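You operate a simulated robot arm through the tools that you are given. There is no shell and no other tool. Be economical: measure what you need, move in short steps, check, and stop when the job is done.

The job below is to be done with a simulated two-armed robot. You get a single attempt, and the scene is never put back.

Task
Put the keypad block with blue tab on the clear pane marked front. Fetch the yellow round cover and set it on the top of the blue mat. Turn the knob of sealer to 2025. Fetch the folder marked units and stand it on the top of the middle shelf under the hood. Take the half kilo weight marked in and leave it on the silver wide flat weight with green ring. Take the tub with blue lid and put it on the front of the keyboard shelf. Push the left door of left balance shut. Push the top door of left balance shut. Open the drawer marked spares. Do these in any order. Set down upright: folder marked units, half kilo weight marked in, tub with blue lid.

The check looks at the end state, three seconds after you hand in, the way a careful person would. Anything else that was tipped, shoved, dropped, spilled or broken makes it a failure. Lids that push on must go on centred and level and be pressed home; caps that screw on are set level and turned clockwise until they are tight.

Robot
Two 7-joint arms with two-finger parallel grippers on one trunk, on a base that drives. Base frame: it is fixed to the floor where the robot stands at the start and does not move with it; the origin is under the middle of the robot, x ahead of it, y to its left, z up. Readings come in mm, rad, newtons and seconds.
The left shoulder is at the start at [62, 196, 1129], the right one opposite. With the tool pointing down near the work surface each hand reaches from about 100 to 400 mm from the robot's upright axis, wherever it stands, measured 20 degrees to its own side. Places, roughly: clear pane marked front [-1250, 2250, 750]; drawer marked spares [-2400, -2700, 200]; folder marked units [0, -2750, 1000]; front of the keyboard shelf (35x15 cm) [-3400, -40, 720]; half kilo weight marked in [-1750, -2750, 500]; keypad block with blue tab (5x5x4 cm) [500, 0, 800]; knob of sealer [500, -500, 800]; left door of left balance [-3600, -800, 1000]; top door of left balance [-3600, -700, 1200]; top of the blue mat [-1500, -700, 800]; top of the middle shelf under the hood [-1400, -2700, 400]; tub with blue lid (6x6x8 cm) [-3000, -2600, 500]; wide flat weight with green ring [-1250, -2750, 500]; yellow round cover [500, -250, 750]. Payload 1.57 kg a hand.
The tool frame of a hand sits at the grasp point between the pads (the TCP): z along the fingers, y along the line on which they close. The tips reach 30 mm beyond it. Largest opening 110 mm; finger width 24, thickness 12; the body of the gripper, 48 by 112 mm, starts 78 mm behind the TCP.
Orientation is told as [roll, pitch, yaw] about the base's x, y, z axes, in that order, counted from this pose: with the fingers straight down and closing along the base's y, the tool's x points along the base's -x, its y along +y and its z along -z.

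Tools
- The arms move only by the tool send_rows. It takes "left_targets", "right_targets" or both (then of equal length, played together; a hand with none holds still); each is a list of rows, each an object (a shift or turn left out is 0, a gripper value left out holds the last) with "turn": the turn, a rotation vector about the tool's x, y, z in units of 4 degrees (1.0 is 4 degrees), a list of three; "xyz": the shift along the tool's x, y, z in units of 50 mm (1.0 is 50 mm), a list of three; "grip": the finger opening in mm, from 0 to 110. In form: [{"turn": [ax, ay, az], "xyz": [dx, dy, dz], "grip": grip}, ...]. A call has 1 to 12 rows; each row shifts and turns the commanded pose from where the row before left it, along the tool's axes as they then stand. A call with a number of a shift or a turn outside -1 to 1 is refused whole. A row lasts 0.2 s, in which the tool goes at most 50 mm and 0.15 rad; a call with a longer step from one row to the next is refused whole, and so is a gripper value outside its range. A pose out of reach is approached as far as the arm can. The call stops where the force on the tool passes 40 N (or 10 N more than at its start, if that is more) or the arm is blocked; 0.2 s more then pass. Each finger travels about 72 mm/s and halts on what it meets, pressing with about 21 N; the grip force reading is that of the motor and also rises with nothing between the fingers. The clock runs only during rows and for 0.2 s after the last one: add rows that do not move to give the fingers time. The reply holds the time, the measured pose of the TCP, the force on the tool along the base axes, the opening and the grip force, in the units named above and with some noise, with the torque about the TCP (base axes, N m) and any sound that the robot's microphone picked up.
- Cameras (640 x 400 px; columns grow to the right, rows downward): "scene" is now at [94, -35.8, 1705.7]; the picture's right is [-0.48, -0.88, -0.00], its down [-0.74, 0.41, -0.54] and it looks along [0.47, -0.26, -0.84] (base axes); focal length 268 px, centre (320, 200). "left" rides on the left gripper at [70, -16, -141] in its tool frame; the picture's right is [0.23, 0.97, 0.00], its down [-0.85, 0.20, -0.48] and it looks along [-0.47, 0.11, 0.88] (tool axes); focal length 222 px, centre (320, 200). "right" rides on the right gripper at [70, 16, -141] in its tool frame; the picture's right is [-0.23, 0.97, 0.00], its down [-0.85, -0.20, -0.48] and it looks along [-0.47, -0.11, 0.88] (tool axes); focal length 222 px, centre (320, 200). There is no depth. A picture from a camera that has moved, and an enlarged one, comes with that camera's place and axes in the base frame and with its lens.
- snapshot(camera): a new picture of that camera. No time passes.
- lift_body(by): slides the trunk up (or, below 0, down) by that many mm; the arms and the scene camera ride with it, the base frame stays. It gives what a move gives, with no picture.
- drive_base(legs): drives the robot by 1 to 6 legs, each [ahead, left, turn to the left] in mm, mm and rad, along the robot's own axes; the way and the turn of a leg run together, so that a leg with both is an arc; at most 1500 mm and 3.142 rad a leg. The arms and the cameras ride along, it lands a little off, and it stops where it bumps. It gives what a move gives.
- aim_head(pan, tilt): turns the head with the scene camera to pan (to the left, within 1.501 rad either way) and tilt (down, from -0.506 to 1.204), counted from straight ahead of the robot. It gives what a move gives.
- enlarge(camera, box): a new picture of the part [left, top, right, bottom] of that camera's present view, enlarged. No time passes.
- hand_in(): hands the job in; it is judged then, once.

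Go step by step. Nothing tells you exact positions but the pictures and the camera data: compare them with the known pose of the tool, close in by small moves and look again before you grip or let go. The budget is 207 turns and 190 pictures, counting those below and the enlarged ones. Unless the task says otherwise, let go and move clear before handing in, and close with one line.

The tools are called after "Call:" as a command line: name --argument value ..., lists and objects as JSON in quotes. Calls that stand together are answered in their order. send_rows: Moves the arms, as the interface text tells. Its arguments: {"type":"object","properties":{"left_targets":{"type":"array","items":{"type":"object","properties":{"turn":{"type":"array","items":{"type":"number"}},"xyz":{"type":"array","items":{"type":"number"}},"grip":{"type":"number"}}}},"right_targets":{"type":"array","items":{"type":"object","properties":{"turn":{"type":"array","items":{"type":"number"}},"xyz":{"type":"array","items":{"type":"number"}},"grip":{"type":"number"}}}}},"required":[]} The other tools are called the same way: lift_body (by) slides the trunk up or down; drive_base (legs) drives the base; aim_head (pan, tilt) turns the head that bears the scene camera; snapshot (camera) takes a picture; enlarge (camera, box) takes an enlarged picture of a part of a camera's view; hand_in () hands the job in.

At the start:

```text
time: 0.0
left_ee_pos: [448.8, -39.5, 1136.6]
left_tool_rot: [0.002, 0.001, 0.0]
left_force: [0.4, 0.9, 0.9]
left_wrist_torque: [0.0, -0.01, 0.0]
left_opening: 110.0
left_gripper_force: 0.1
right_ee_pos: [303.3, -422.4, 1117.6]
right_tool_rot: [0.002, 0.002, 0.0]
right_force: [-0.6, -0.6, -0.3]
right_wrist_torque: [0.01, -0.01, 0.0]
right_opening: 109.9
right_gripper_force: 0.1
trunk travel left (down, up): [-725.0, 265.0]
robot x, y, heading: [-2.5, -0.5, -0.002]
head pan, tilt: [-0.504, 0.997]
```

scene: 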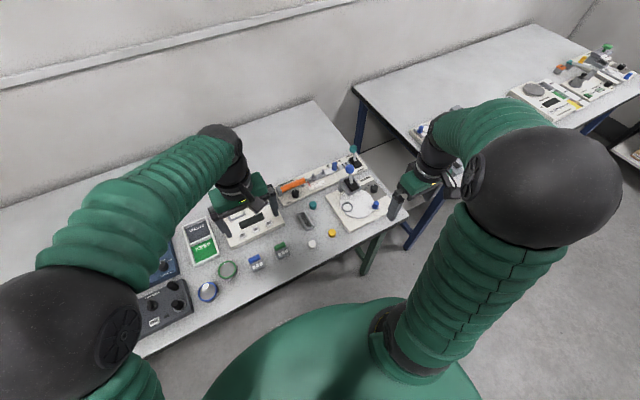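
right: 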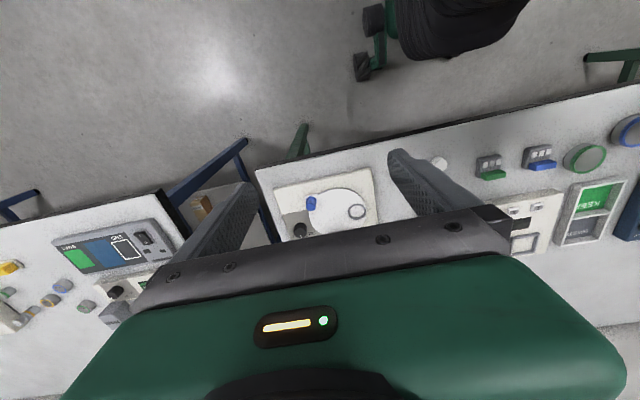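
left: 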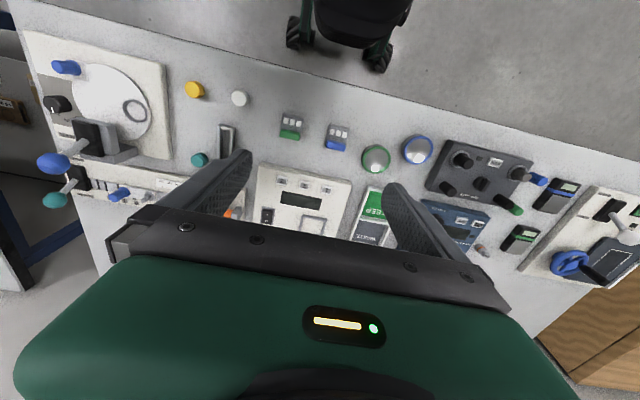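

The bench ahead holds the keypad blocks, a yellow cap and several devices. I'll enlarge the views first so I can tell them apart.

Call:
enlarge --camera "left" --box '[0, 20, 320, 220]'

Call:
enlarge --camera "left" --box '[180, 60, 500, 260]'

Call:
enlarge --camera "right" --box '[240, 100, 560, 300]'

```text
2.00 times, centred on (160, 120) of left
camera zoom: at [379.2, -57.3, 1278.1], right [-0.23, 0.97, 0.0], down [0.86, 0.2, 0.48], along [0.47, 0.11, -0.88], focal length 444 px, centre (640, 360)
```

zoom: 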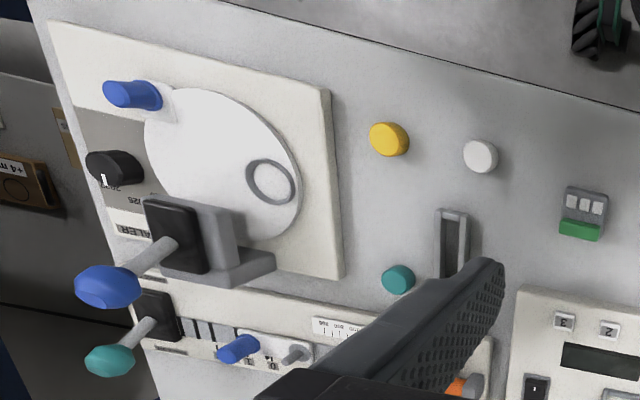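

```text
2.00 times, centred on (340, 160) of left
camera zoom: at [379.2, -57.3, 1278.1], right [-0.23, 0.97, 0.0], down [0.86, 0.2, 0.48], along [0.47, 0.11, -0.88], focal length 444 px, centre (280, 280)
```

zoom: 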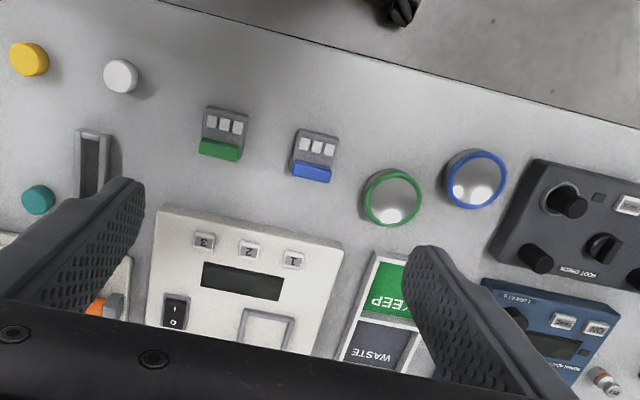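

```text
2.00 times, centred on (400, 200) of right
camera zoom: at [235.3, -406.6, 1259.7], right [0.23, 0.97, 0.0], down [0.86, -0.2, 0.48], along [0.47, -0.11, -0.88], focal length 444 px, centre (160, 200)
```

zoom: 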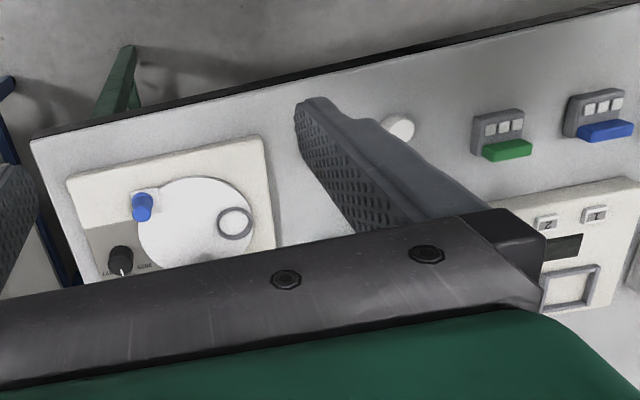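

Both views together put the sealer knob near [527, -525, 833] and the blue-tab keypad near [475, 0, 800], with the table top at about 760. I'll drive closer to the sealer first, then lower the trunk.

Call:
drive_base --legs '[[0, -350, 0], [100, 0, 0]]'

Call:
lift_body --by -150

Call:
snapshot --camera "right"

Call:
snapshot --camera "scene"

```text
time: 3.0
left_ee_pos: [544.3, -377.1, 1140.2]
left_tool_rot: [-0.006, -0.003, 0.002]
left_force: [-0.2, 0.2, -0.6]
left_wrist_torque: [-0.02, -0.05, 0.0]
left_opening: 110.0
left_gripper_force: 0.1
right_ee_pos: [399.1, -759.5, 1122.0]
right_tool_rot: [-0.004, -0.005, 0.002]
right_force: [0.0, -0.2, -0.4]
right_wrist_torque: [-0.01, -0.01, -0.04]
right_opening: 110.2
right_gripper_force: 0.1
trunk travel left (down, up): [-725.0, 265.0]
robot x, y, heading: [99.2, -343.1, 0.002]
head pan, tilt: [-0.504, 0.997]
```

```text
time: 4.8
left_ee_pos: [548.8, -383.5, 989.5]
left_tool_rot: [0.001, 0.0, 0.001]
left_force: [0.8, 0.0, 0.3]
left_wrist_torque: [-0.01, 0.02, -0.04]
left_opening: 110.1
left_gripper_force: 0.1
right_ee_pos: [402.2, -765.4, 968.5]
right_tool_rot: [-0.001, 0.0, 0.002]
right_force: [0.0, -0.5, -0.2]
right_wrist_torque: [-0.01, 0.03, -0.01]
right_opening: 109.9
right_gripper_force: 0.0
trunk travel left (down, up): [-575.0, 415.0]
robot x, y, heading: [98.6, -345.0, -0.001]
head pan, tilt: [-0.504, 0.997]
```

```text
183 pictures are left
camera right: at [334.3, -749.5, 1110.4], right [0.23, 0.97, 0.0], down [0.86, -0.2, 0.48], along [0.47, -0.11, -0.88], focal length 222 px, centre (320, 200)
```

right: 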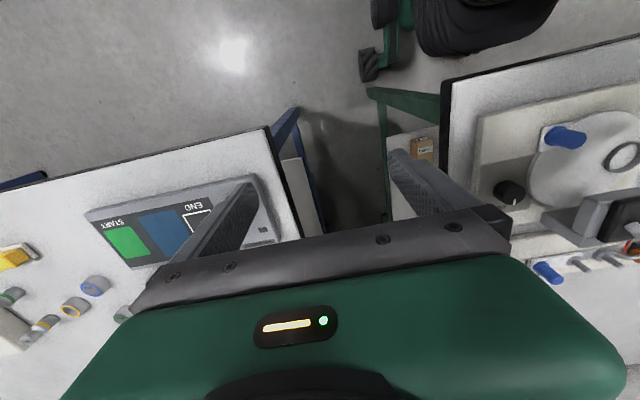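

```text
182 pictures are left
camera scene: at [193.2, -379.0, 1555.8], right [-0.48, -0.88, 0.0], down [-0.74, 0.41, -0.54], along [0.48, -0.26, -0.84], focal length 268 px, centre (320, 200)
```

scene: 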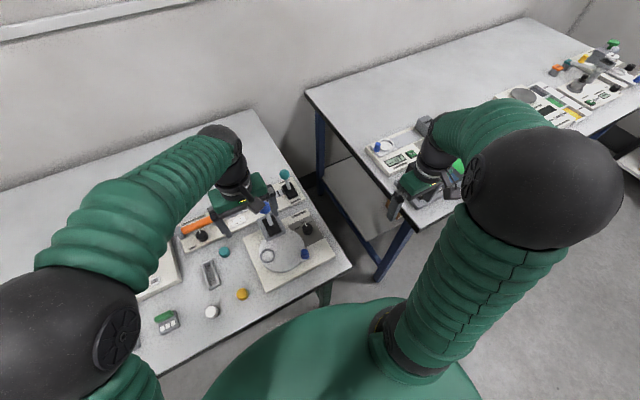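

The new right view again puts the knob at about [530, -527, 833]. I'll move the left hand aside and bring the right hand over the knob.

Call:
send_rows --left_targets '[{"xyz": [0, 0.7, -0.7]}, {"xyz": [0, 0.8, -0.5]}, {"xyz": [0, 0.9, 0]}, {"xyz": [0, 0.9, 0]}, {"xyz": [0, 0.9, 0]}, {"xyz": [0, 0, 0]}]' --right_targets '[{"xyz": [-0.1, 0.6, 0]}, {"xyz": [-0.5, 0.85, 0]}, {"xyz": [-0.5, 0.85, 0]}, {"xyz": [-0.5, 0.85, 0]}, {"xyz": [-0.5, 0.85, 0]}, {"xyz": [-0.4, 0.75, 0]}]'

Call:
snapshot --camera "right"

```text
time: 6.2
left_ee_pos: [549.4, -170.8, 1046.7]
left_tool_rot: [-0.001, 0.001, -0.002]
left_force: [0.0, -0.2, -0.8]
left_wrist_torque: [-0.01, 0.0, -0.01]
left_opening: 110.1
left_gripper_force: 0.0
right_ee_pos: [528.0, -525.1, 966.3]
right_tool_rot: [-0.001, 0.0, 0.001]
right_force: [0.4, -0.5, -0.3]
right_wrist_torque: [0.0, -0.01, 0.02]
right_opening: 110.3
right_gripper_force: 0.0
trunk travel left (down, up): [-575.0, 415.0]
robot x, y, heading: [98.8, -346.2, 0.001]
head pan, tilt: [-0.504, 0.997]
```

```text
181 pictures are left
camera right: at [459.9, -509.3, 1109.9], right [0.23, 0.97, 0.0], down [0.86, -0.2, 0.48], along [0.47, -0.11, -0.88], focal length 222 px, centre (320, 200)
```

right: 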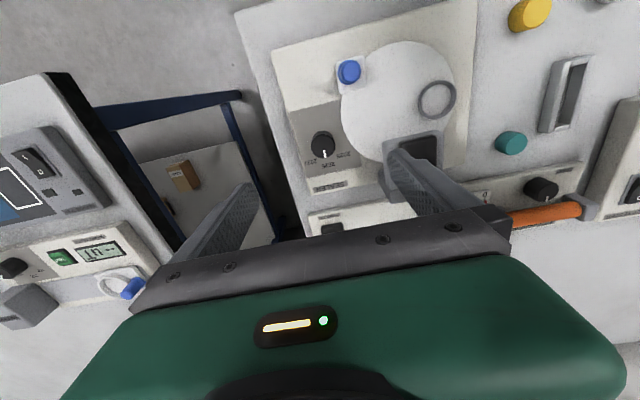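

Call:
enlarge --camera "right" --box '[280, 110, 376, 200]'

```text
4.44 times, centred on (328, 155) of right
camera zoom: at [459.9, -509.3, 1109.9], right [0.23, 0.97, 0.0], down [0.86, -0.2, 0.48], along [0.47, -0.11, -0.88], focal length 987 px, centre (284, 400)
```

zoom: 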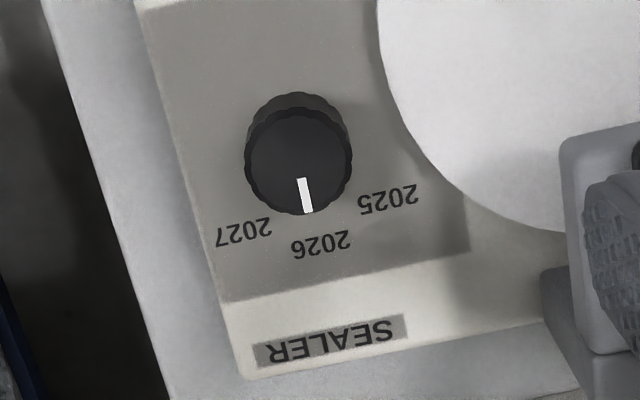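

The knob points at 2026, and 2025 lies 45° counterclockwise from above. I'll yaw the hand about 68° so the fingers close roughly along x, clear of the disc.

Call:
send_rows --right_targets '[{"turn": [0, 0, -1]}, {"turn": [0, 0, -1]}, {"turn": [0, 0, -1]}, {"turn": [0, 0, -1]}, {"turn": [0, 0, -1]}, {"turn": [0, 0, -1]}, {"turn": [0, 0, -1]}, {"turn": [0, 0, -1]}, {"turn": [0, 0, -1]}, {"turn": [0, 0, -1]}, {"turn": [0, 0, -1]}, {"turn": [0, 0, -1]}]'

Call:
send_rows --right_targets '[{"turn": [0, 0, -1]}, {"turn": [0, 0, -1]}, {"turn": [0, 0, -1]}, {"turn": [0, 0, -1]}, {"turn": [0, 0, -1]}, {"grip": 80}, {"grip": 60}, {"grip": 60}]'

Call:
snapshot --camera "right"

```text
time: 8.8
left_ee_pos: [548.1, -171.9, 1046.3]
left_tool_rot: [0.0, 0.002, 0.003]
left_force: [0.1, -0.8, -0.4]
left_wrist_torque: [0.03, 0.03, 0.03]
left_opening: 109.9
left_gripper_force: 0.0
right_ee_pos: [528.4, -525.7, 967.1]
right_tool_rot: [0.0, 0.0, 0.841]
right_force: [0.2, 0.0, -0.8]
right_wrist_torque: [-0.02, 0.02, 0.03]
right_opening: 109.7
right_gripper_force: 0.0
trunk travel left (down, up): [-575.0, 415.0]
robot x, y, heading: [99.6, -341.9, 0.007]
head pan, tilt: [-0.504, 0.997]
```

```text
time: 10.6
left_ee_pos: [548.3, -173.0, 1047.5]
left_tool_rot: [-0.001, 0.001, 0.002]
left_force: [-0.4, 0.7, 0.6]
left_wrist_torque: [-0.01, -0.01, -0.01]
left_opening: 110.2
left_gripper_force: 0.1
right_ee_pos: [528.3, -528.1, 968.5]
right_tool_rot: [0.0, 0.001, 1.19]
right_force: [0.1, -0.8, 0.0]
right_wrist_torque: [0.0, 0.06, -0.02]
right_opening: 59.8
right_gripper_force: 0.0
trunk travel left (down, up): [-575.0, 415.0]
robot x, y, heading: [99.8, -346.1, 0.004]
head pan, tilt: [-0.504, 0.997]
```

```text
179 pictures are left
camera right: at [488.3, -586.5, 1110.7], right [-0.82, 0.57, 0.0], down [0.5, 0.72, 0.48], along [0.28, 0.39, -0.88], focal length 222 px, centre (320, 200)
```

right: 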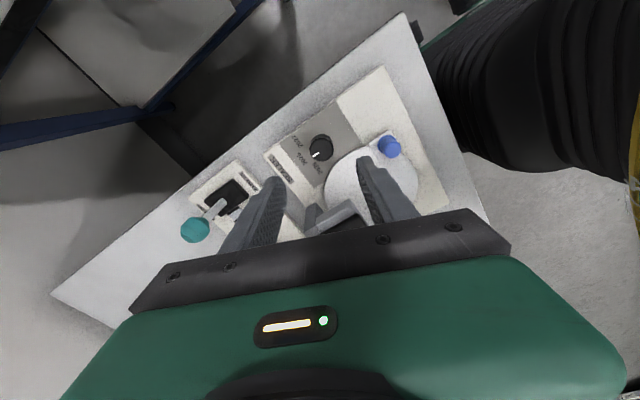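

The knob at about [531, -524] sits just off the hand's centre. I'll yaw a little more, narrow the fingers, and come down to the knob.

Call:
send_rows --right_targets '[{"turn": [0, 0, -1], "xyz": [-0.08, -0.03, 0], "grip": 48}, {"turn": [0, 0, -1], "xyz": [0, 0, 0.6], "grip": 46}, {"xyz": [0, 0, 0.8]}, {"xyz": [0, 0, 0.6]}]'

Call:
snapshot --camera "right"

```text
time: 11.6
left_ee_pos: [550.3, -173.2, 1046.4]
left_tool_rot: [0.002, 0.002, 0.001]
left_force: [0.1, 0.6, 0.2]
left_wrist_torque: [0.0, 0.01, -0.03]
left_opening: 110.1
left_gripper_force: 0.1
right_ee_pos: [531.3, -525.3, 867.2]
right_tool_rot: [0.001, 0.0, 1.328]
right_force: [0.1, 1.0, 0.4]
right_wrist_torque: [0.02, 0.01, -0.01]
right_opening: 45.8
right_gripper_force: 0.1
trunk travel left (down, up): [-575.0, 415.0]
robot x, y, heading: [104.0, -345.3, 0.002]
head pan, tilt: [-0.504, 0.997]
```

```text
178 pictures are left
camera right: at [500.5, -589.9, 1009.3], right [-0.89, 0.46, 0.0], down [0.4, 0.78, 0.48], along [0.22, 0.43, -0.88], focal length 222 px, centre (320, 200)
```

right: 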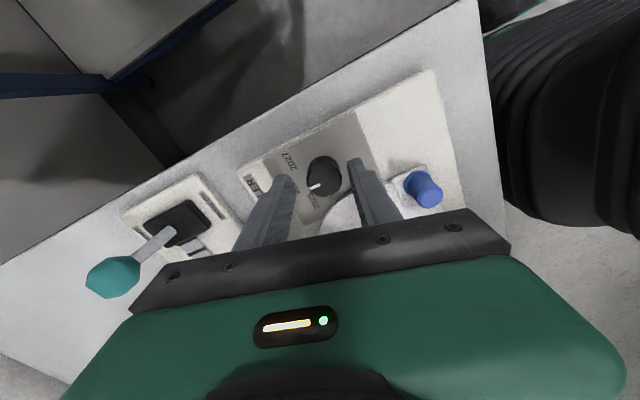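

The knob is centred between the fingertips. I'll go down 17 mm and close on it.

Call:
send_rows --right_targets '[{"xyz": [0, 0, 0.34]}, {"grip": 36}, {"grip": 24}, {"grip": 20}, {"grip": 20}]'

Call:
snapshot --camera "right"

```text
time: 12.8
left_ee_pos: [547.7, -172.7, 1045.8]
left_tool_rot: [-0.002, -0.001, 0.001]
left_force: [-0.6, 0.1, -0.2]
left_wrist_torque: [-0.02, 0.01, 0.04]
left_opening: 109.8
left_gripper_force: 0.1
right_ee_pos: [529.5, -524.2, 849.4]
right_tool_rot: [0.003, 0.002, 1.33]
right_force: [-11.4, 2.8, -4.2]
right_wrist_torque: [-0.08, -0.09, 0.02]
right_opening: 29.4
right_gripper_force: 39.4
trunk travel left (down, up): [-575.0, 415.0]
robot x, y, heading: [102.0, -342.9, -0.004]
head pan, tilt: [-0.504, 0.997]
```

```text
177 pictures are left
camera right: at [498.0, -588.5, 993.6], right [-0.89, 0.45, 0.0], down [0.4, 0.78, 0.48], along [0.22, 0.43, -0.88], focal length 222 px, centre (320, 200)
```

right: 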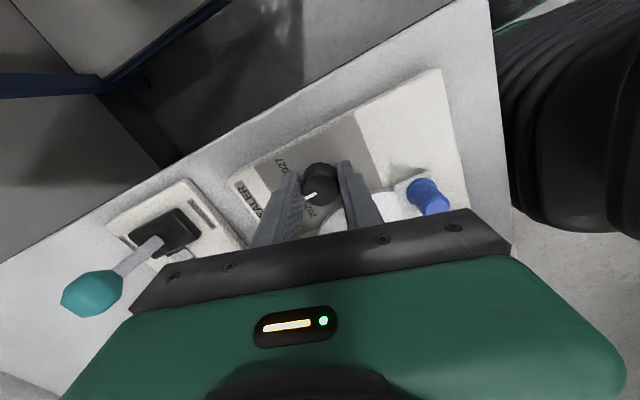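

The knob is gripped with a 29 mm opening. I'll turn it 45° counterclockwise.

Call:
send_rows --right_targets '[{"turn": [0, 0, -1]}, {"turn": [0, 0, -1]}, {"turn": [0, 0, -1]}, {"turn": [0, 0, -1]}, {"turn": [0, 0, -1]}, {"turn": [0, 0, -1]}, {"turn": [0, 0, -1]}, {"turn": [0, 0, -1]}, {"turn": [0, 0, -1]}, {"turn": [0, 0, -1]}, {"turn": [0, 0, -1]}, {"turn": [0, 0, -0.25]}]'

Call:
enlarge --camera "right" --box '[240, 130, 400, 230]'

```text
time: 15.3
left_ee_pos: [547.3, -172.9, 1047.1]
left_tool_rot: [0.0, 0.0, 0.003]
left_force: [-0.1, -0.3, -0.1]
left_wrist_torque: [0.03, -0.01, 0.0]
left_opening: 110.1
left_gripper_force: 0.0
right_ee_pos: [531.2, -524.4, 851.2]
right_tool_rot: [0.0, 0.0, 2.114]
right_force: [-6.4, 0.5, -7.6]
right_wrist_torque: [-0.09, 0.71, -0.45]
right_opening: 29.6
right_gripper_force: 39.1
trunk travel left (down, up): [-575.0, 415.0]
robot x, y, heading: [103.2, -339.4, 0.002]
head pan, tilt: [-0.504, 0.997]
```

```text
4.00 times, centred on (320, 180) of right
camera zoom: at [554.1, -592.8, 993.6], right [-0.95, -0.31, 0.0], down [-0.27, 0.84, 0.48], along [-0.15, 0.46, -0.88], focal length 888 px, centre (320, 280)
```

zoom: 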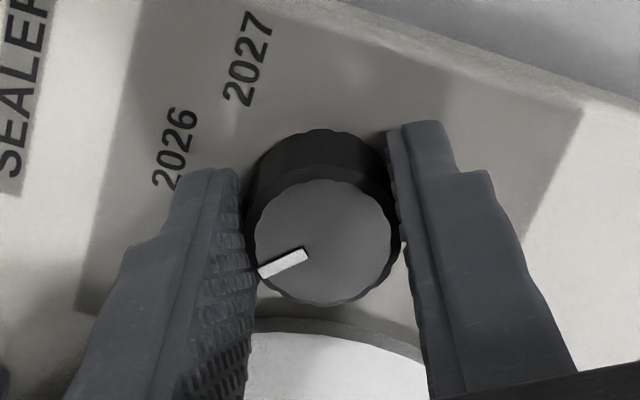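

The pointer direction works out to about 45°, which is 2025. I'll release, rise, and check.

Call:
send_rows --right_targets '[{"grip": 38}, {"grip": 48}, {"grip": 48}, {"xyz": [0, 0, -0.8]}, {"xyz": [0, 0, -0.9]}, {"xyz": [0, 0, -0.9]}]'

Call:
snapshot --camera "right"

Call:
enlarge --camera "right" --box '[260, 100, 420, 200]'

```text
time: 16.8
left_ee_pos: [548.9, -171.8, 1046.4]
left_tool_rot: [0.0, 0.0, 0.002]
left_force: [0.0, 0.1, 0.5]
left_wrist_torque: [-0.02, -0.02, 0.0]
left_opening: 109.8
left_gripper_force: 0.0
right_ee_pos: [532.2, -522.5, 982.4]
right_tool_rot: [-0.001, -0.001, 2.114]
right_force: [-0.5, 0.3, 0.1]
right_wrist_torque: [0.0, -0.02, -0.01]
right_opening: 47.9
right_gripper_force: 0.1
trunk travel left (down, up): [-575.0, 415.0]
robot x, y, heading: [98.9, -341.5, -0.0]
head pan, tilt: [-0.504, 0.997]
```

```text
175 pictures are left
camera right: at [554.3, -592.1, 1125.0], right [-0.95, -0.31, 0.0], down [-0.27, 0.84, 0.48], along [-0.15, 0.45, -0.88], focal length 222 px, centre (320, 200)
```

right: 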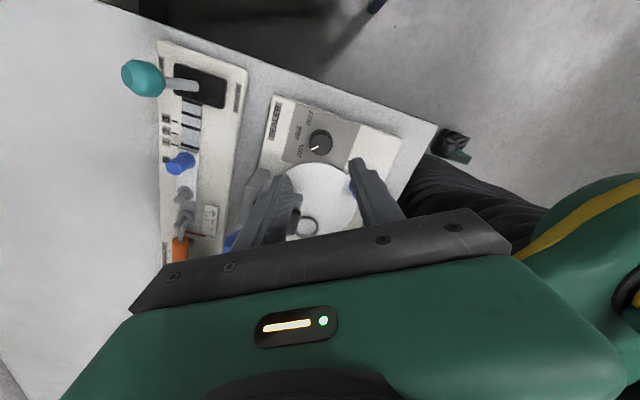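

```text
4.00 times, centred on (340, 150) of right
camera zoom: at [554.3, -592.1, 1125.0], right [-0.95, -0.31, 0.0], down [-0.27, 0.84, 0.48], along [-0.15, 0.45, -0.88], focal length 888 px, centre (240, 400)
```

zoom: 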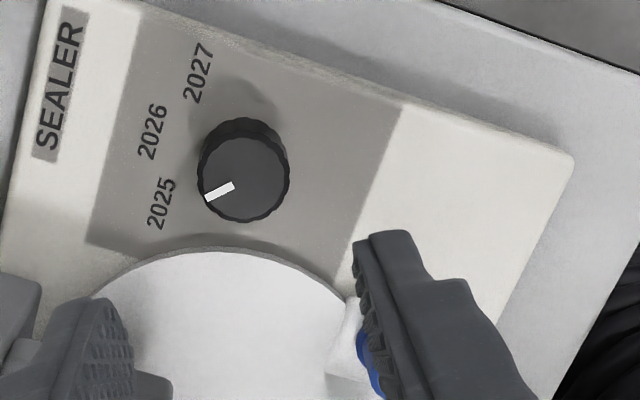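

The knob is set to 2025. I'll raise and unwind the right hand, then move the base left so the yellow cover and the keypad come within reach of one hand each.

Call:
send_rows --right_targets '[{"turn": [0, 0, 1], "xyz": [0, 0, -1]}, {"turn": [0, 0, 1]}, {"turn": [0, 0, 1]}, {"turn": [0, 0, 1]}, {"turn": [0, 0, 1]}, {"turn": [0, 0, 1]}, {"turn": [0, 0, 1]}, {"turn": [0, 0, 1]}, {"turn": [0, 0, 1]}, {"turn": [0, 0, 1]}, {"turn": [0, 0, 1]}, {"turn": [0, 0, 1]}]'

Call:
send_rows --right_targets '[{"turn": [0, 0, 1]}, {"turn": [0, 0, 1]}, {"turn": [0, 0, 1]}, {"turn": [0, 0, 1]}, {"turn": [0, 0, 1]}, {"turn": [0, 0, 1]}, {"turn": [0, 0, 1]}, {"turn": [0, 0, 1]}, {"turn": [0, 0, 1]}, {"turn": [0, 0, 1]}, {"turn": [0, 0, 1]}, {"turn": [0, 0, 1]}]'

Call:
send_rows --right_targets '[{"turn": [0, 0, 1]}, {"turn": [0, 0, 1]}, {"turn": [0, 0, 1]}, {"turn": [0, 0, 1]}, {"turn": [0, 0, 1]}, {"turn": [0, 0, 1]}, {"turn": [0, 0, 0.28], "grip": 60}]'

Call:
drive_base --legs '[[0, 192, 0]]'

Call:
snapshot --camera "right"

Call:
snapshot --camera "left"

```text
time: 19.4
left_ee_pos: [548.5, -173.9, 1047.4]
left_tool_rot: [0.0, 0.003, 0.002]
left_force: [0.0, -0.1, 0.3]
left_wrist_torque: [-0.02, -0.01, 0.04]
left_opening: 110.1
left_gripper_force: 0.1
right_ee_pos: [530.9, -522.2, 1031.2]
right_tool_rot: [0.001, -0.001, 1.273]
right_force: [0.0, 0.1, -0.4]
right_wrist_torque: [-0.02, 0.02, 0.0]
right_opening: 48.2
right_gripper_force: 0.0
trunk travel left (down, up): [-575.0, 415.0]
robot x, y, heading: [102.6, -343.7, 0.0]
head pan, tilt: [-0.504, 0.997]
```

```text
time: 21.9
left_ee_pos: [548.6, -172.5, 1047.9]
left_tool_rot: [0.0, 0.0, 0.002]
left_force: [0.5, -0.1, 0.2]
left_wrist_torque: [0.01, -0.01, 0.0]
left_opening: 110.0
left_gripper_force: 0.1
right_ee_pos: [530.3, -523.7, 1030.8]
right_tool_rot: [0.0, 0.0, 0.435]
right_force: [0.2, 0.0, -0.1]
right_wrist_torque: [0.02, 0.0, -0.02]
right_opening: 48.2
right_gripper_force: 0.1
trunk travel left (down, up): [-575.0, 415.0]
robot x, y, heading: [98.9, -342.3, -0.0]
head pan, tilt: [-0.504, 0.997]
```

```text
time: 23.6
left_ee_pos: [547.6, -171.7, 1047.7]
left_tool_rot: [0.001, 0.003, 0.002]
left_force: [-0.5, -0.2, -0.6]
left_wrist_torque: [-0.02, -0.03, 0.01]
left_opening: 109.8
left_gripper_force: 0.0
right_ee_pos: [531.1, -524.2, 1031.0]
right_tool_rot: [0.001, -0.002, -0.001]
right_force: [0.0, 0.0, -0.8]
right_wrist_torque: [0.0, -0.02, 0.02]
right_opening: 59.8
right_gripper_force: 0.0
trunk travel left (down, up): [-575.0, 415.0]
robot x, y, heading: [100.7, -343.3, 0.004]
head pan, tilt: [-0.504, 0.997]
```

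```text
time: 25.1
left_ee_pos: [548.7, 16.3, 1047.6]
left_tool_rot: [0.002, 0.001, 0.003]
left_force: [0.5, -0.9, -0.5]
left_wrist_torque: [0.01, -0.01, 0.03]
left_opening: 110.0
left_gripper_force: 0.0
right_ee_pos: [530.7, -334.6, 1030.5]
right_tool_rot: [0.001, 0.0, 0.0]
right_force: [-0.6, 0.2, 0.0]
right_wrist_torque: [0.02, 0.01, -0.03]
right_opening: 60.0
right_gripper_force: 0.0
trunk travel left (down, up): [-575.0, 415.0]
robot x, y, heading: [103.1, -155.1, 0.0]
head pan, tilt: [-0.504, 0.997]
```

```text
173 pictures are left
camera right: at [462.2, -320.1, 1173.1], right [0.23, 0.97, 0.0], down [0.86, -0.2, 0.48], along [0.47, -0.11, -0.88], focal length 222 px, centre (320, 200)
```

right: 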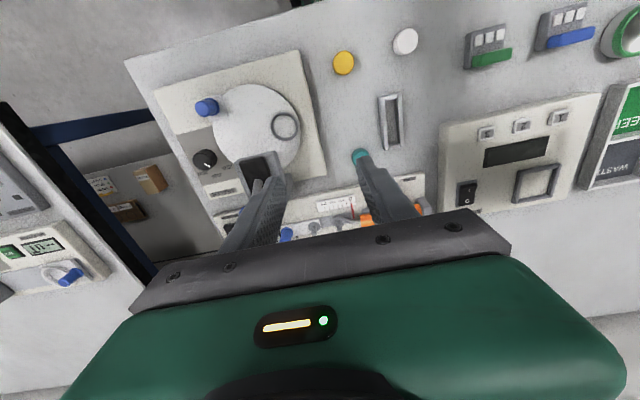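

```text
172 pictures are left
camera left: at [478.7, -1.0, 1188.3], right [-0.23, 0.97, 0.0], down [0.85, 0.2, 0.48], along [0.46, 0.11, -0.88], focal length 222 px, centre (320, 200)
```

left: 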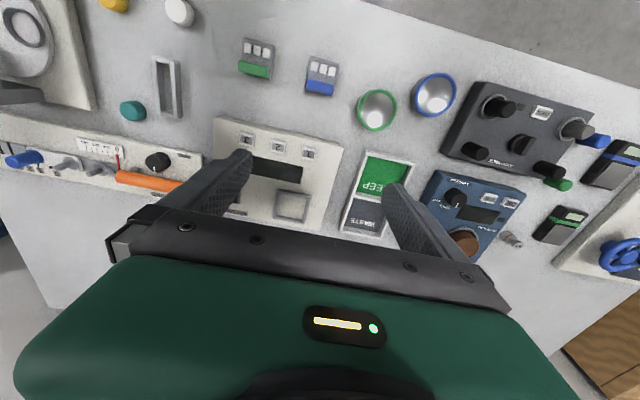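

The cover is near [451, -283] and the keypad near [472, 1]. I'll move both hands above them and part way down.

Call:
send_rows --left_targets '[{"xyz": [0.77, -0.15, 0], "grip": 80}, {"xyz": [0.77, -0.15, 0], "grip": 80}, {"xyz": [0, 0, 0.9]}, {"xyz": [0, 0, 0.9]}, {"xyz": [0, 0, 0.9]}, {}]' --right_targets '[{"xyz": [0.8, 0.52, 0], "grip": 65}, {"xyz": [0.8, 0.52, 0], "grip": 65}, {"xyz": [0, 0, 0.9]}, {"xyz": [0, 0, 0.9]}, {"xyz": [0, 0, 0.7]}, {}]'

Call:
snapshot --camera "right"

Call:
snapshot --camera "left"

```text
time: 26.5
left_ee_pos: [468.2, 4.5, 912.6]
left_tool_rot: [0.0, -0.001, 0.003]
left_force: [0.0, -0.5, 0.0]
left_wrist_torque: [-0.02, -0.04, -0.02]
left_opening: 80.1
left_gripper_force: 0.1
right_ee_pos: [449.6, -278.4, 905.6]
right_tool_rot: [0.001, -0.002, -0.001]
right_force: [-0.4, -0.1, -0.5]
right_wrist_torque: [-0.01, -0.03, 0.01]
right_opening: 64.8
right_gripper_force: 0.0
trunk travel left (down, up): [-575.0, 415.0]
robot x, y, heading: [101.7, -154.6, 0.004]
head pan, tilt: [-0.504, 0.997]
```

```text
171 pictures are left
camera right: at [379.6, -262.9, 1048.4], right [0.23, 0.97, 0.0], down [0.85, -0.2, 0.48], along [0.47, -0.11, -0.88], focal length 222 px, centre (320, 200)
```

right: 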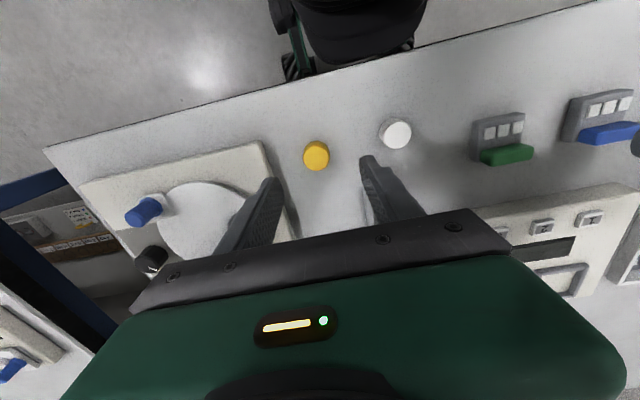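

```text
170 pictures are left
camera left: at [398.8, -13.1, 1052.1], right [-0.23, 0.97, 0.0], down [0.85, 0.2, 0.48], along [0.47, 0.11, -0.88], focal length 222 px, centre (320, 200)
```

left: 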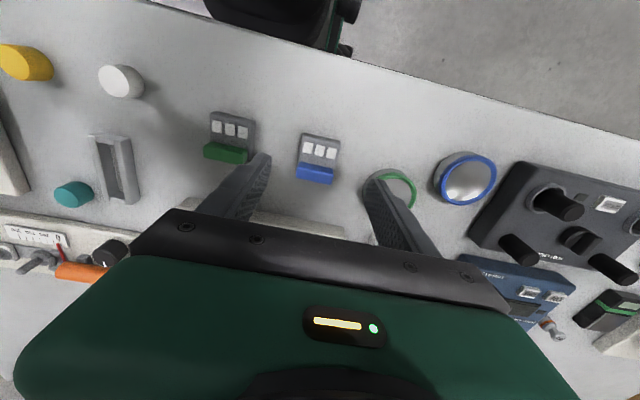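

I need the keypad's yaw before gripping it, so I'll enlarge the left view.

Call:
enlarge --camera "left" --box '[256, 110, 384, 190]'

Call:
enlarge --camera "right" --box '[256, 110, 384, 190]'

```text
5.00 times, centred on (320, 150) of left
camera zoom: at [398.8, -13.1, 1052.1], right [-0.23, 0.97, 0.0], down [0.85, 0.2, 0.48], along [0.47, 0.11, -0.88], focal length 1111 px, centre (320, 450)
```

zoom: 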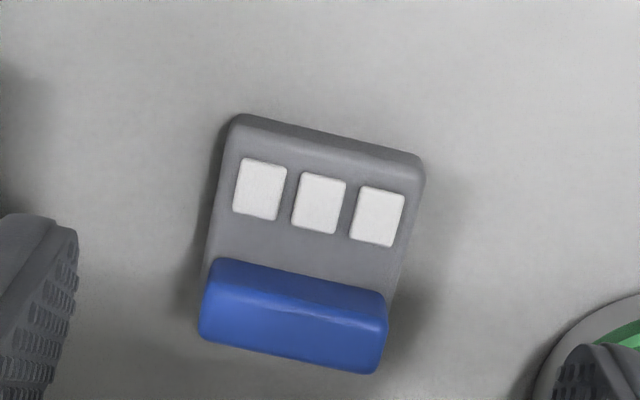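

```text
5.00 times, centred on (320, 150) of right
camera zoom: at [379.6, -262.9, 1048.4], right [0.23, 0.97, 0.0], down [0.85, -0.2, 0.48], along [0.47, -0.11, -0.88], focal length 1111 px, centre (320, 450)
```

zoom: 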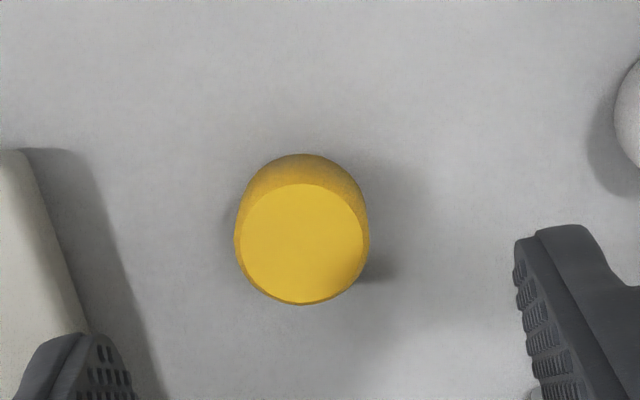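

The keypad lies square to the axes with its centre near [480, 3]. I'll line both hands up and descend most of the way.

Call:
send_rows --left_targets '[{"xyz": [-0.2, -0.03, 0], "grip": 70}, {"xyz": [0, 0, 0.7]}, {"xyz": [0, 0, 0.7]}, {"xyz": [0, 0, 0.6]}, {"xyz": [0, 0, 0]}]' --right_targets '[{"xyz": [-0.03, -0.11, 0], "grip": 58}, {"xyz": [0, 0, 0.6]}, {"xyz": [0, 0, 0.6]}, {"xyz": [0, 0, 0.6]}, {}]'

Call:
snapshot --camera "right"

Call:
snapshot --camera "left"

```text
time: 27.5
left_ee_pos: [477.8, 3.5, 830.6]
left_tool_rot: [0.001, 0.0, 0.004]
left_force: [-5.2, -1.3, 10.2]
left_wrist_torque: [-0.05, 0.25, 0.02]
left_opening: 70.0
left_gripper_force: 0.1
right_ee_pos: [447.0, -285.1, 829.4]
right_tool_rot: [0.0, -0.001, 0.002]
right_force: [-5.8, -0.3, 12.7]
right_wrist_torque: [0.42, 0.1, 0.04]
right_opening: 58.0
right_gripper_force: 0.0
trunk travel left (down, up): [-575.0, 415.0]
robot x, y, heading: [97.7, -154.2, -0.002]
head pan, tilt: [-0.504, 0.997]
stopped in row 4 (left hand): the force on the tool passed its limit at 235 N (the readings are from after the stop); the commanded pose is now the measured one
```

```text
167 pictures are left
camera right: at [378.6, -268.7, 972.6], right [0.23, 0.97, 0.0], down [0.85, -0.2, 0.48], along [0.47, -0.11, -0.88], focal length 222 px, centre (320, 200)
```

right: 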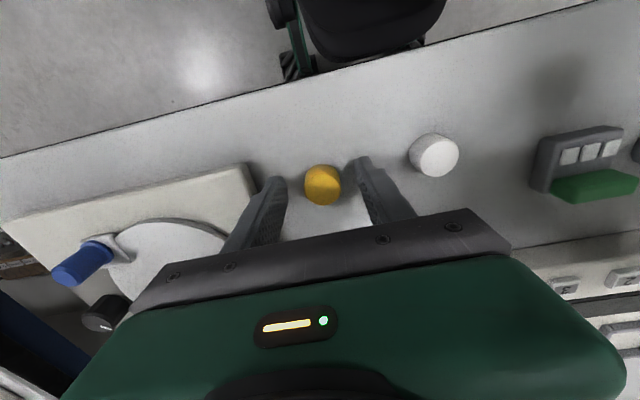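

```text
166 pictures are left
camera left: at [407.4, -13.1, 970.4], right [-0.23, 0.97, 0.0], down [0.85, 0.2, 0.48], along [0.47, 0.11, -0.88], focal length 222 px, centre (320, 200)
```

left: 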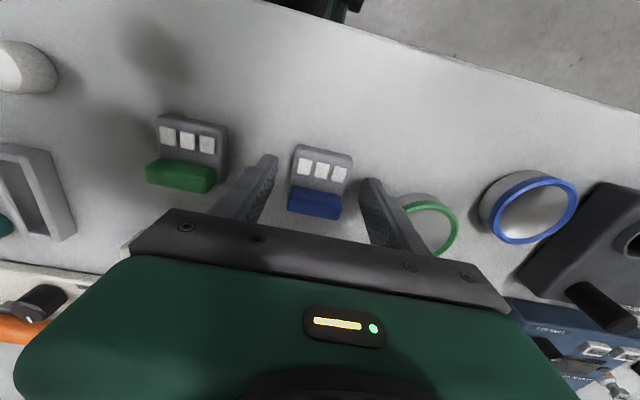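

Both hands have touched the table, which puts it at z = 800. I'll lift 3–4 mm, shift the left hand back 10 mm, and close on both objects.

Call:
send_rows --left_targets '[{"xyz": [0, 0, -0.1]}, {"xyz": [0.2, -0.02, 0]}, {"grip": 55}, {"grip": 40}, {"grip": 38}, {"grip": 38}]' --right_targets '[{"xyz": [0, 0, -0.08]}, {"xyz": [0, 0.03, 0]}, {"grip": 45}, {"grip": 32}, {"grip": 25}, {"grip": 25}]'

Call:
snapshot --camera "right"

Call:
snapshot --camera "left"

```text
time: 28.9
left_ee_pos: [469.1, 3.7, 834.9]
left_tool_rot: [-0.001, -0.003, 0.004]
left_force: [-0.5, -0.7, 0.1]
left_wrist_torque: [-0.04, 0.03, 0.0]
left_opening: 43.3
left_gripper_force: 21.5
right_ee_pos: [450.0, -282.5, 832.6]
right_tool_rot: [-0.001, 0.0, 0.001]
right_force: [0.2, 0.2, -0.4]
right_wrist_torque: [-0.03, -0.03, 0.0]
right_opening: 27.0
right_gripper_force: 20.9
trunk travel left (down, up): [-575.0, 415.0]
robot x, y, heading: [100.2, -153.8, 0.004]
head pan, tilt: [-0.504, 0.997]
```

```text
165 pictures are left
camera right: at [381.6, -266.8, 975.5], right [0.23, 0.97, 0.0], down [0.85, -0.2, 0.48], along [0.47, -0.11, -0.88], focal length 222 px, centre (320, 200)
```

right: 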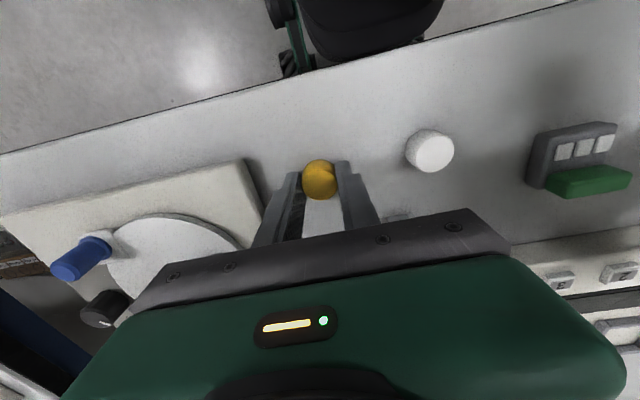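

```text
164 pictures are left
camera left: at [399.9, -13.9, 974.5], right [-0.23, 0.97, 0.0], down [0.85, 0.2, 0.48], along [0.47, 0.11, -0.88], focal length 222 px, centre (320, 200)
```

left: 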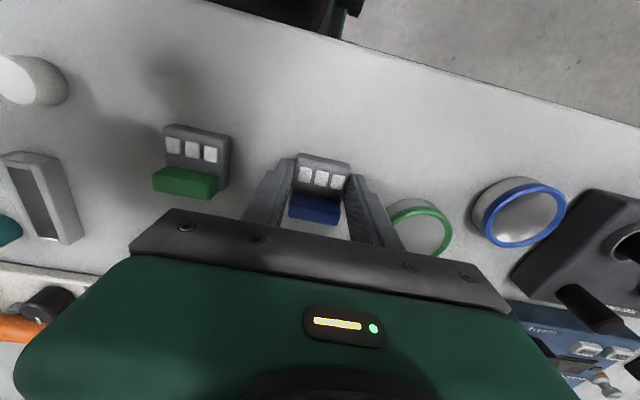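

Both are gripped. I'll lift with the trunk, back away from the table, and survey the room.

Call:
lift_body --by 150

Call:
drive_base --legs '[[-550, 0, 0]]'

Call:
aim_head --pan 1.5 --tilt 0.5

Call:
snapshot --camera "scene"

Call:
aim_head --pan -1.5 --tilt 0.4

Call:
snapshot --camera "scene"

```text
time: 30.6
left_ee_pos: [470.1, 2.5, 985.1]
left_tool_rot: [-0.002, -0.001, 0.004]
left_force: [-0.3, 0.3, -0.4]
left_wrist_torque: [0.0, -0.03, -0.04]
left_opening: 43.4
left_gripper_force: 21.3
right_ee_pos: [449.8, -281.0, 981.7]
right_tool_rot: [0.001, -0.001, 0.002]
right_force: [0.3, -0.2, 0.2]
right_wrist_torque: [0.02, -0.01, 0.01]
right_opening: 26.9
right_gripper_force: 20.7
trunk travel left (down, up): [-725.0, 265.0]
robot x, y, heading: [101.1, -156.6, 0.006]
head pan, tilt: [-0.504, 0.997]
```

```text
time: 33.8
left_ee_pos: [-85.1, 2.7, 984.2]
left_tool_rot: [0.001, -0.001, 0.004]
left_force: [0.1, 0.0, -1.1]
left_wrist_torque: [-0.01, 0.0, 0.03]
left_opening: 43.2
left_gripper_force: 20.7
right_ee_pos: [-103.9, -283.0, 982.0]
right_tool_rot: [0.001, -0.001, 0.0]
right_force: [-0.2, -0.3, -0.2]
right_wrist_torque: [0.0, 0.0, 0.01]
right_opening: 27.1
right_gripper_force: 21.4
trunk travel left (down, up): [-725.0, 265.0]
robot x, y, heading: [-456.5, -153.2, 0.004]
head pan, tilt: [-0.504, 0.997]
```

```text
time: 35.8
left_ee_pos: [-86.0, 1.6, 984.9]
left_tool_rot: [0.0, -0.003, 0.003]
left_force: [-0.6, -0.4, -0.8]
left_wrist_torque: [-0.01, 0.0, 0.03]
left_opening: 43.4
left_gripper_force: 21.6
right_ee_pos: [-105.0, -283.0, 983.4]
right_tool_rot: [0.0, -0.003, 0.001]
right_force: [-0.2, -0.1, -0.3]
right_wrist_torque: [-0.05, 0.0, 0.04]
right_opening: 26.8
right_gripper_force: 20.6
trunk travel left (down, up): [-725.0, 265.0]
robot x, y, heading: [-458.1, -157.6, 0.002]
head pan, tilt: [1.499, 0.499]
```

```text
163 pictures are left
camera scene: at [-415.8, -63.2, 1746.6], right [1.0, -0.07, 0.0], down [-0.03, -0.48, -0.88], along [0.06, 0.88, -0.48], focal length 268 px, centre (320, 200)
```

scene: 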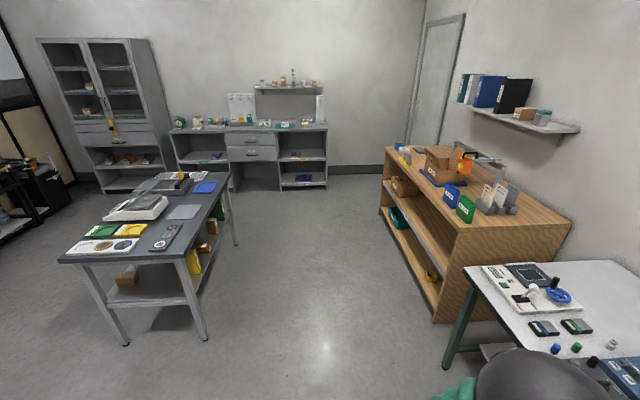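

```text
time: 38.4
left_ee_pos: [-86.5, 1.4, 984.4]
left_tool_rot: [-0.001, -0.002, 0.003]
left_force: [0.5, -1.1, -1.2]
left_wrist_torque: [0.0, -0.01, -0.01]
left_opening: 43.1
left_gripper_force: 20.4
right_ee_pos: [-106.8, -282.7, 982.5]
right_tool_rot: [0.0, -0.001, 0.001]
right_force: [0.2, 0.4, 0.4]
right_wrist_torque: [0.01, 0.01, 0.02]
right_opening: 27.1
right_gripper_force: 21.7
trunk travel left (down, up): [-725.0, 265.0]
robot x, y, heading: [-455.1, -151.4, 0.006]
head pan, tilt: [-1.499, 0.4]
```

```text
162 pictures are left
camera scene: at [-415.1, -246.5, 1755.8], right [-1.0, -0.07, 0.0], down [-0.03, 0.39, -0.92], along [0.07, -0.92, -0.39], focal length 268 px, centre (320, 200)
```

scene: 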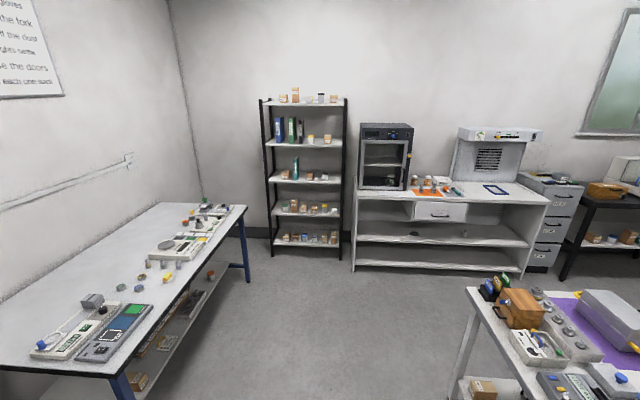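

The dark table with panes is to the left, at x about -1700 to -1100 and y about 1000 to 2300. I'll drive up its east side and turn to face it.

Call:
drive_base --legs '[[0, 1450, 0], [0, 500, 0], [0, 0, 3.14]]'

Call:
aim_head --pan 0 --tilt 0.7

Call:
snapshot --camera "scene"

```text
time: 55.6
left_ee_pos: [-831.3, 1616.9, 983.9]
left_tool_rot: [0.001, -0.003, -3.071]
left_force: [0.5, 0.8, -0.3]
left_wrist_torque: [-0.02, 0.0, 0.04]
left_opening: 43.3
left_gripper_force: 20.9
right_ee_pos: [-831.4, 1903.2, 983.4]
right_tool_rot: [-0.001, -0.003, -3.076]
right_force: [-0.3, -0.4, -0.6]
right_wrist_torque: [-0.02, -0.01, -0.01]
right_opening: 26.8
right_gripper_force: 20.8
trunk travel left (down, up): [-725.0, 265.0]
robot x, y, heading: [-472.9, 1796.6, -3.077]
head pan, tilt: [-1.499, 0.4]
```

```text
time: 57.2
left_ee_pos: [-829.9, 1617.0, 985.4]
left_tool_rot: [0.001, -0.004, -3.071]
left_force: [-0.5, 0.7, -0.5]
left_wrist_torque: [0.02, -0.04, -0.02]
left_opening: 43.3
left_gripper_force: 20.3
right_ee_pos: [-829.6, 1902.3, 984.9]
right_tool_rot: [0.0, -0.002, -3.075]
right_force: [-0.7, -0.8, -0.4]
right_wrist_torque: [0.02, -0.01, 0.02]
right_opening: 27.0
right_gripper_force: 21.8
trunk travel left (down, up): [-725.0, 265.0]
robot x, y, heading: [-470.1, 1796.8, -3.071]
head pan, tilt: [0.0, 0.7]
```

```text
161 pictures are left
camera scene: at [-591.0, 1789.8, 1728.8], right [-0.07, 1.0, 0.0], down [0.64, 0.04, -0.76], along [-0.76, -0.05, -0.65], focal length 268 px, centre (320, 200)
```

scene: 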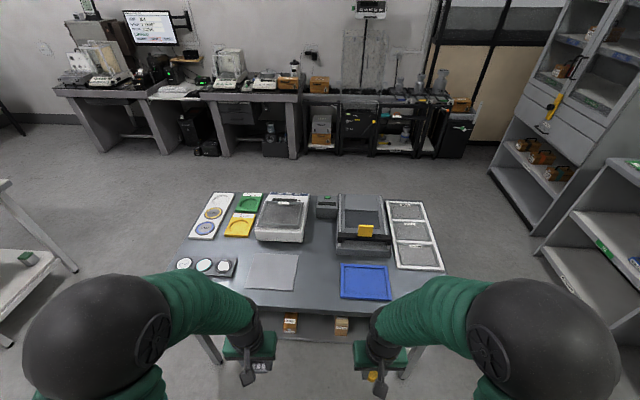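

The white frame with three panes at the right of the table is the likely target. I'll enlarge it to read the markings.

Call:
enlarge --camera "scene" --box '[330, 185, 458, 285]'

Call:
enlarge --camera "scene" --box '[170, 185, 330, 305]'

```text
4.00 times, centred on (394, 235) of scene
camera zoom: at [-591.0, 1789.8, 1728.8], right [-0.07, 1.0, 0.0], down [0.64, 0.04, -0.76], along [-0.76, -0.05, -0.65], focal length 1073 px, centre (24, 60)
```

zoom: 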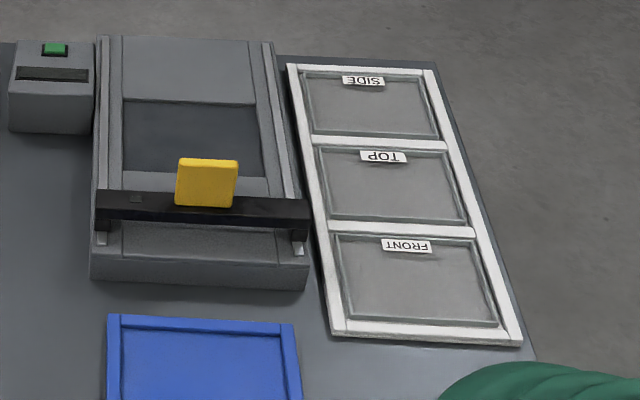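

```text
3.33 times, centred on (250, 245) of scene
camera zoom: at [-591.0, 1789.8, 1728.8], right [-0.07, 1.0, 0.0], down [0.64, 0.04, -0.76], along [-0.76, -0.05, -0.65], focal length 894 px, centre (553, 50)
```

zoom: 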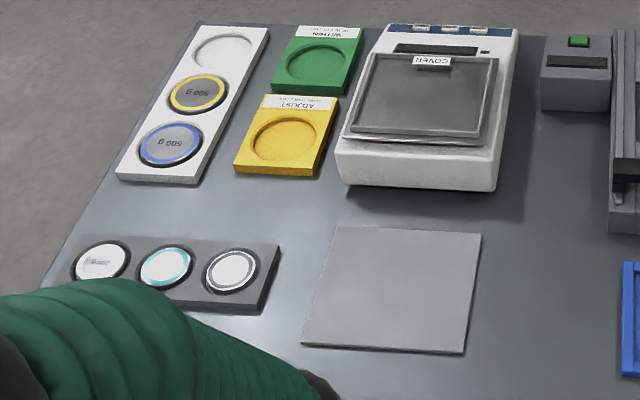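

FRONT is the nearest of the three panes, at about [-1370, 2180], close to the table's north end. I'll approach from the north side, facing -y.

Call:
drive_base --legs '[[0, 0, -0.07], [0, -850, 0], [1030, 0, 0], [0, 0, 1.571]]'

Call:
snapshot --camera "scene"

```text
time: 70.9
left_ee_pos: [-1344.6, 2286.1, 985.3]
left_tool_rot: [-0.001, -0.001, -1.577]
left_force: [-0.8, 0.2, -1.2]
left_wrist_torque: [0.02, -0.01, -0.01]
left_opening: 42.8
left_gripper_force: 21.4
right_ee_pos: [-1629.3, 2308.2, 983.7]
right_tool_rot: [0.0, -0.005, -1.579]
right_force: [-0.4, 0.5, 0.0]
right_wrist_torque: [-0.02, -0.01, -0.01]
right_opening: 26.9
right_gripper_force: 20.7
trunk travel left (down, up): [-725.0, 265.0]
robot x, y, heading: [-1498.5, 2652.3, -1.581]
head pan, tilt: [0.0, 0.7]
```

```text
158 pictures are left
camera scene: at [-1498.7, 2537.1, 1728.7], right [-1.0, 0.01, 0.0], down [0.0, 0.65, -0.76], along [-0.01, -0.76, -0.65], focal length 268 px, centre (320, 200)
```

scene: 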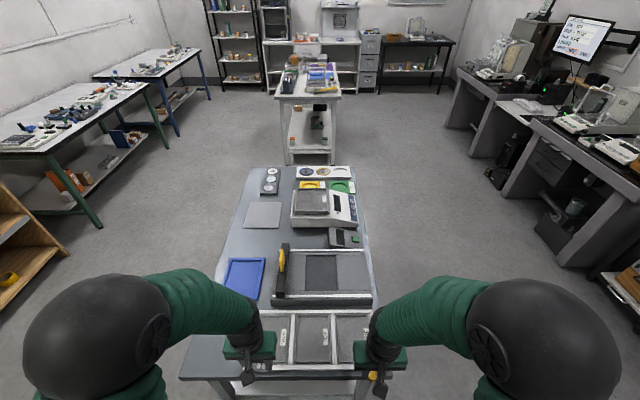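

I'm now north of the table. I'll look at the FRONT pane with the left hand camera.

Call:
snapshot --camera "left"

Call:
enlarge --camera "scene" --box '[180, 290, 420, 400]'

```text
157 pictures are left
camera left: at [-1360.9, 2355.3, 1125.0], right [0.98, 0.22, 0.0], down [0.19, -0.85, 0.48], along [0.11, -0.47, -0.88], focal length 222 px, centre (320, 200)
```

left: 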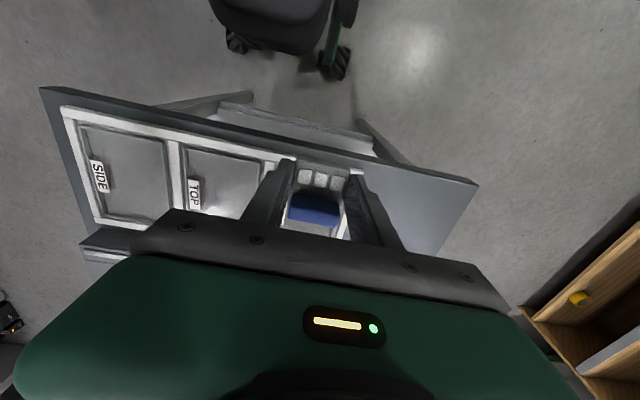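

```text
2.67 times, centred on (300, 345) of scene
camera zoom: at [-1498.7, 2537.1, 1728.7], right [-1.0, 0.01, 0.0], down [0.0, 0.65, -0.76], along [-0.01, -0.76, -0.65], focal length 715 px, centre (373, -187)
```

zoom: 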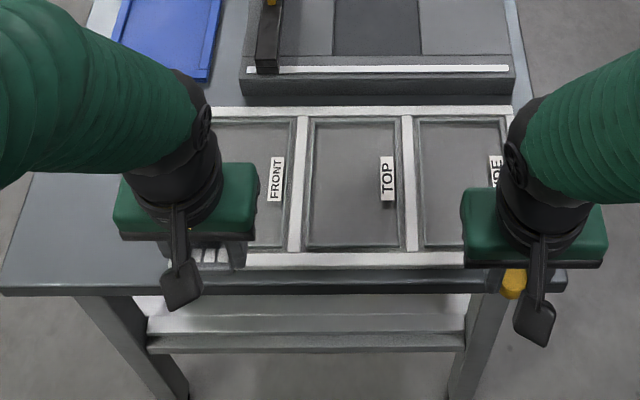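

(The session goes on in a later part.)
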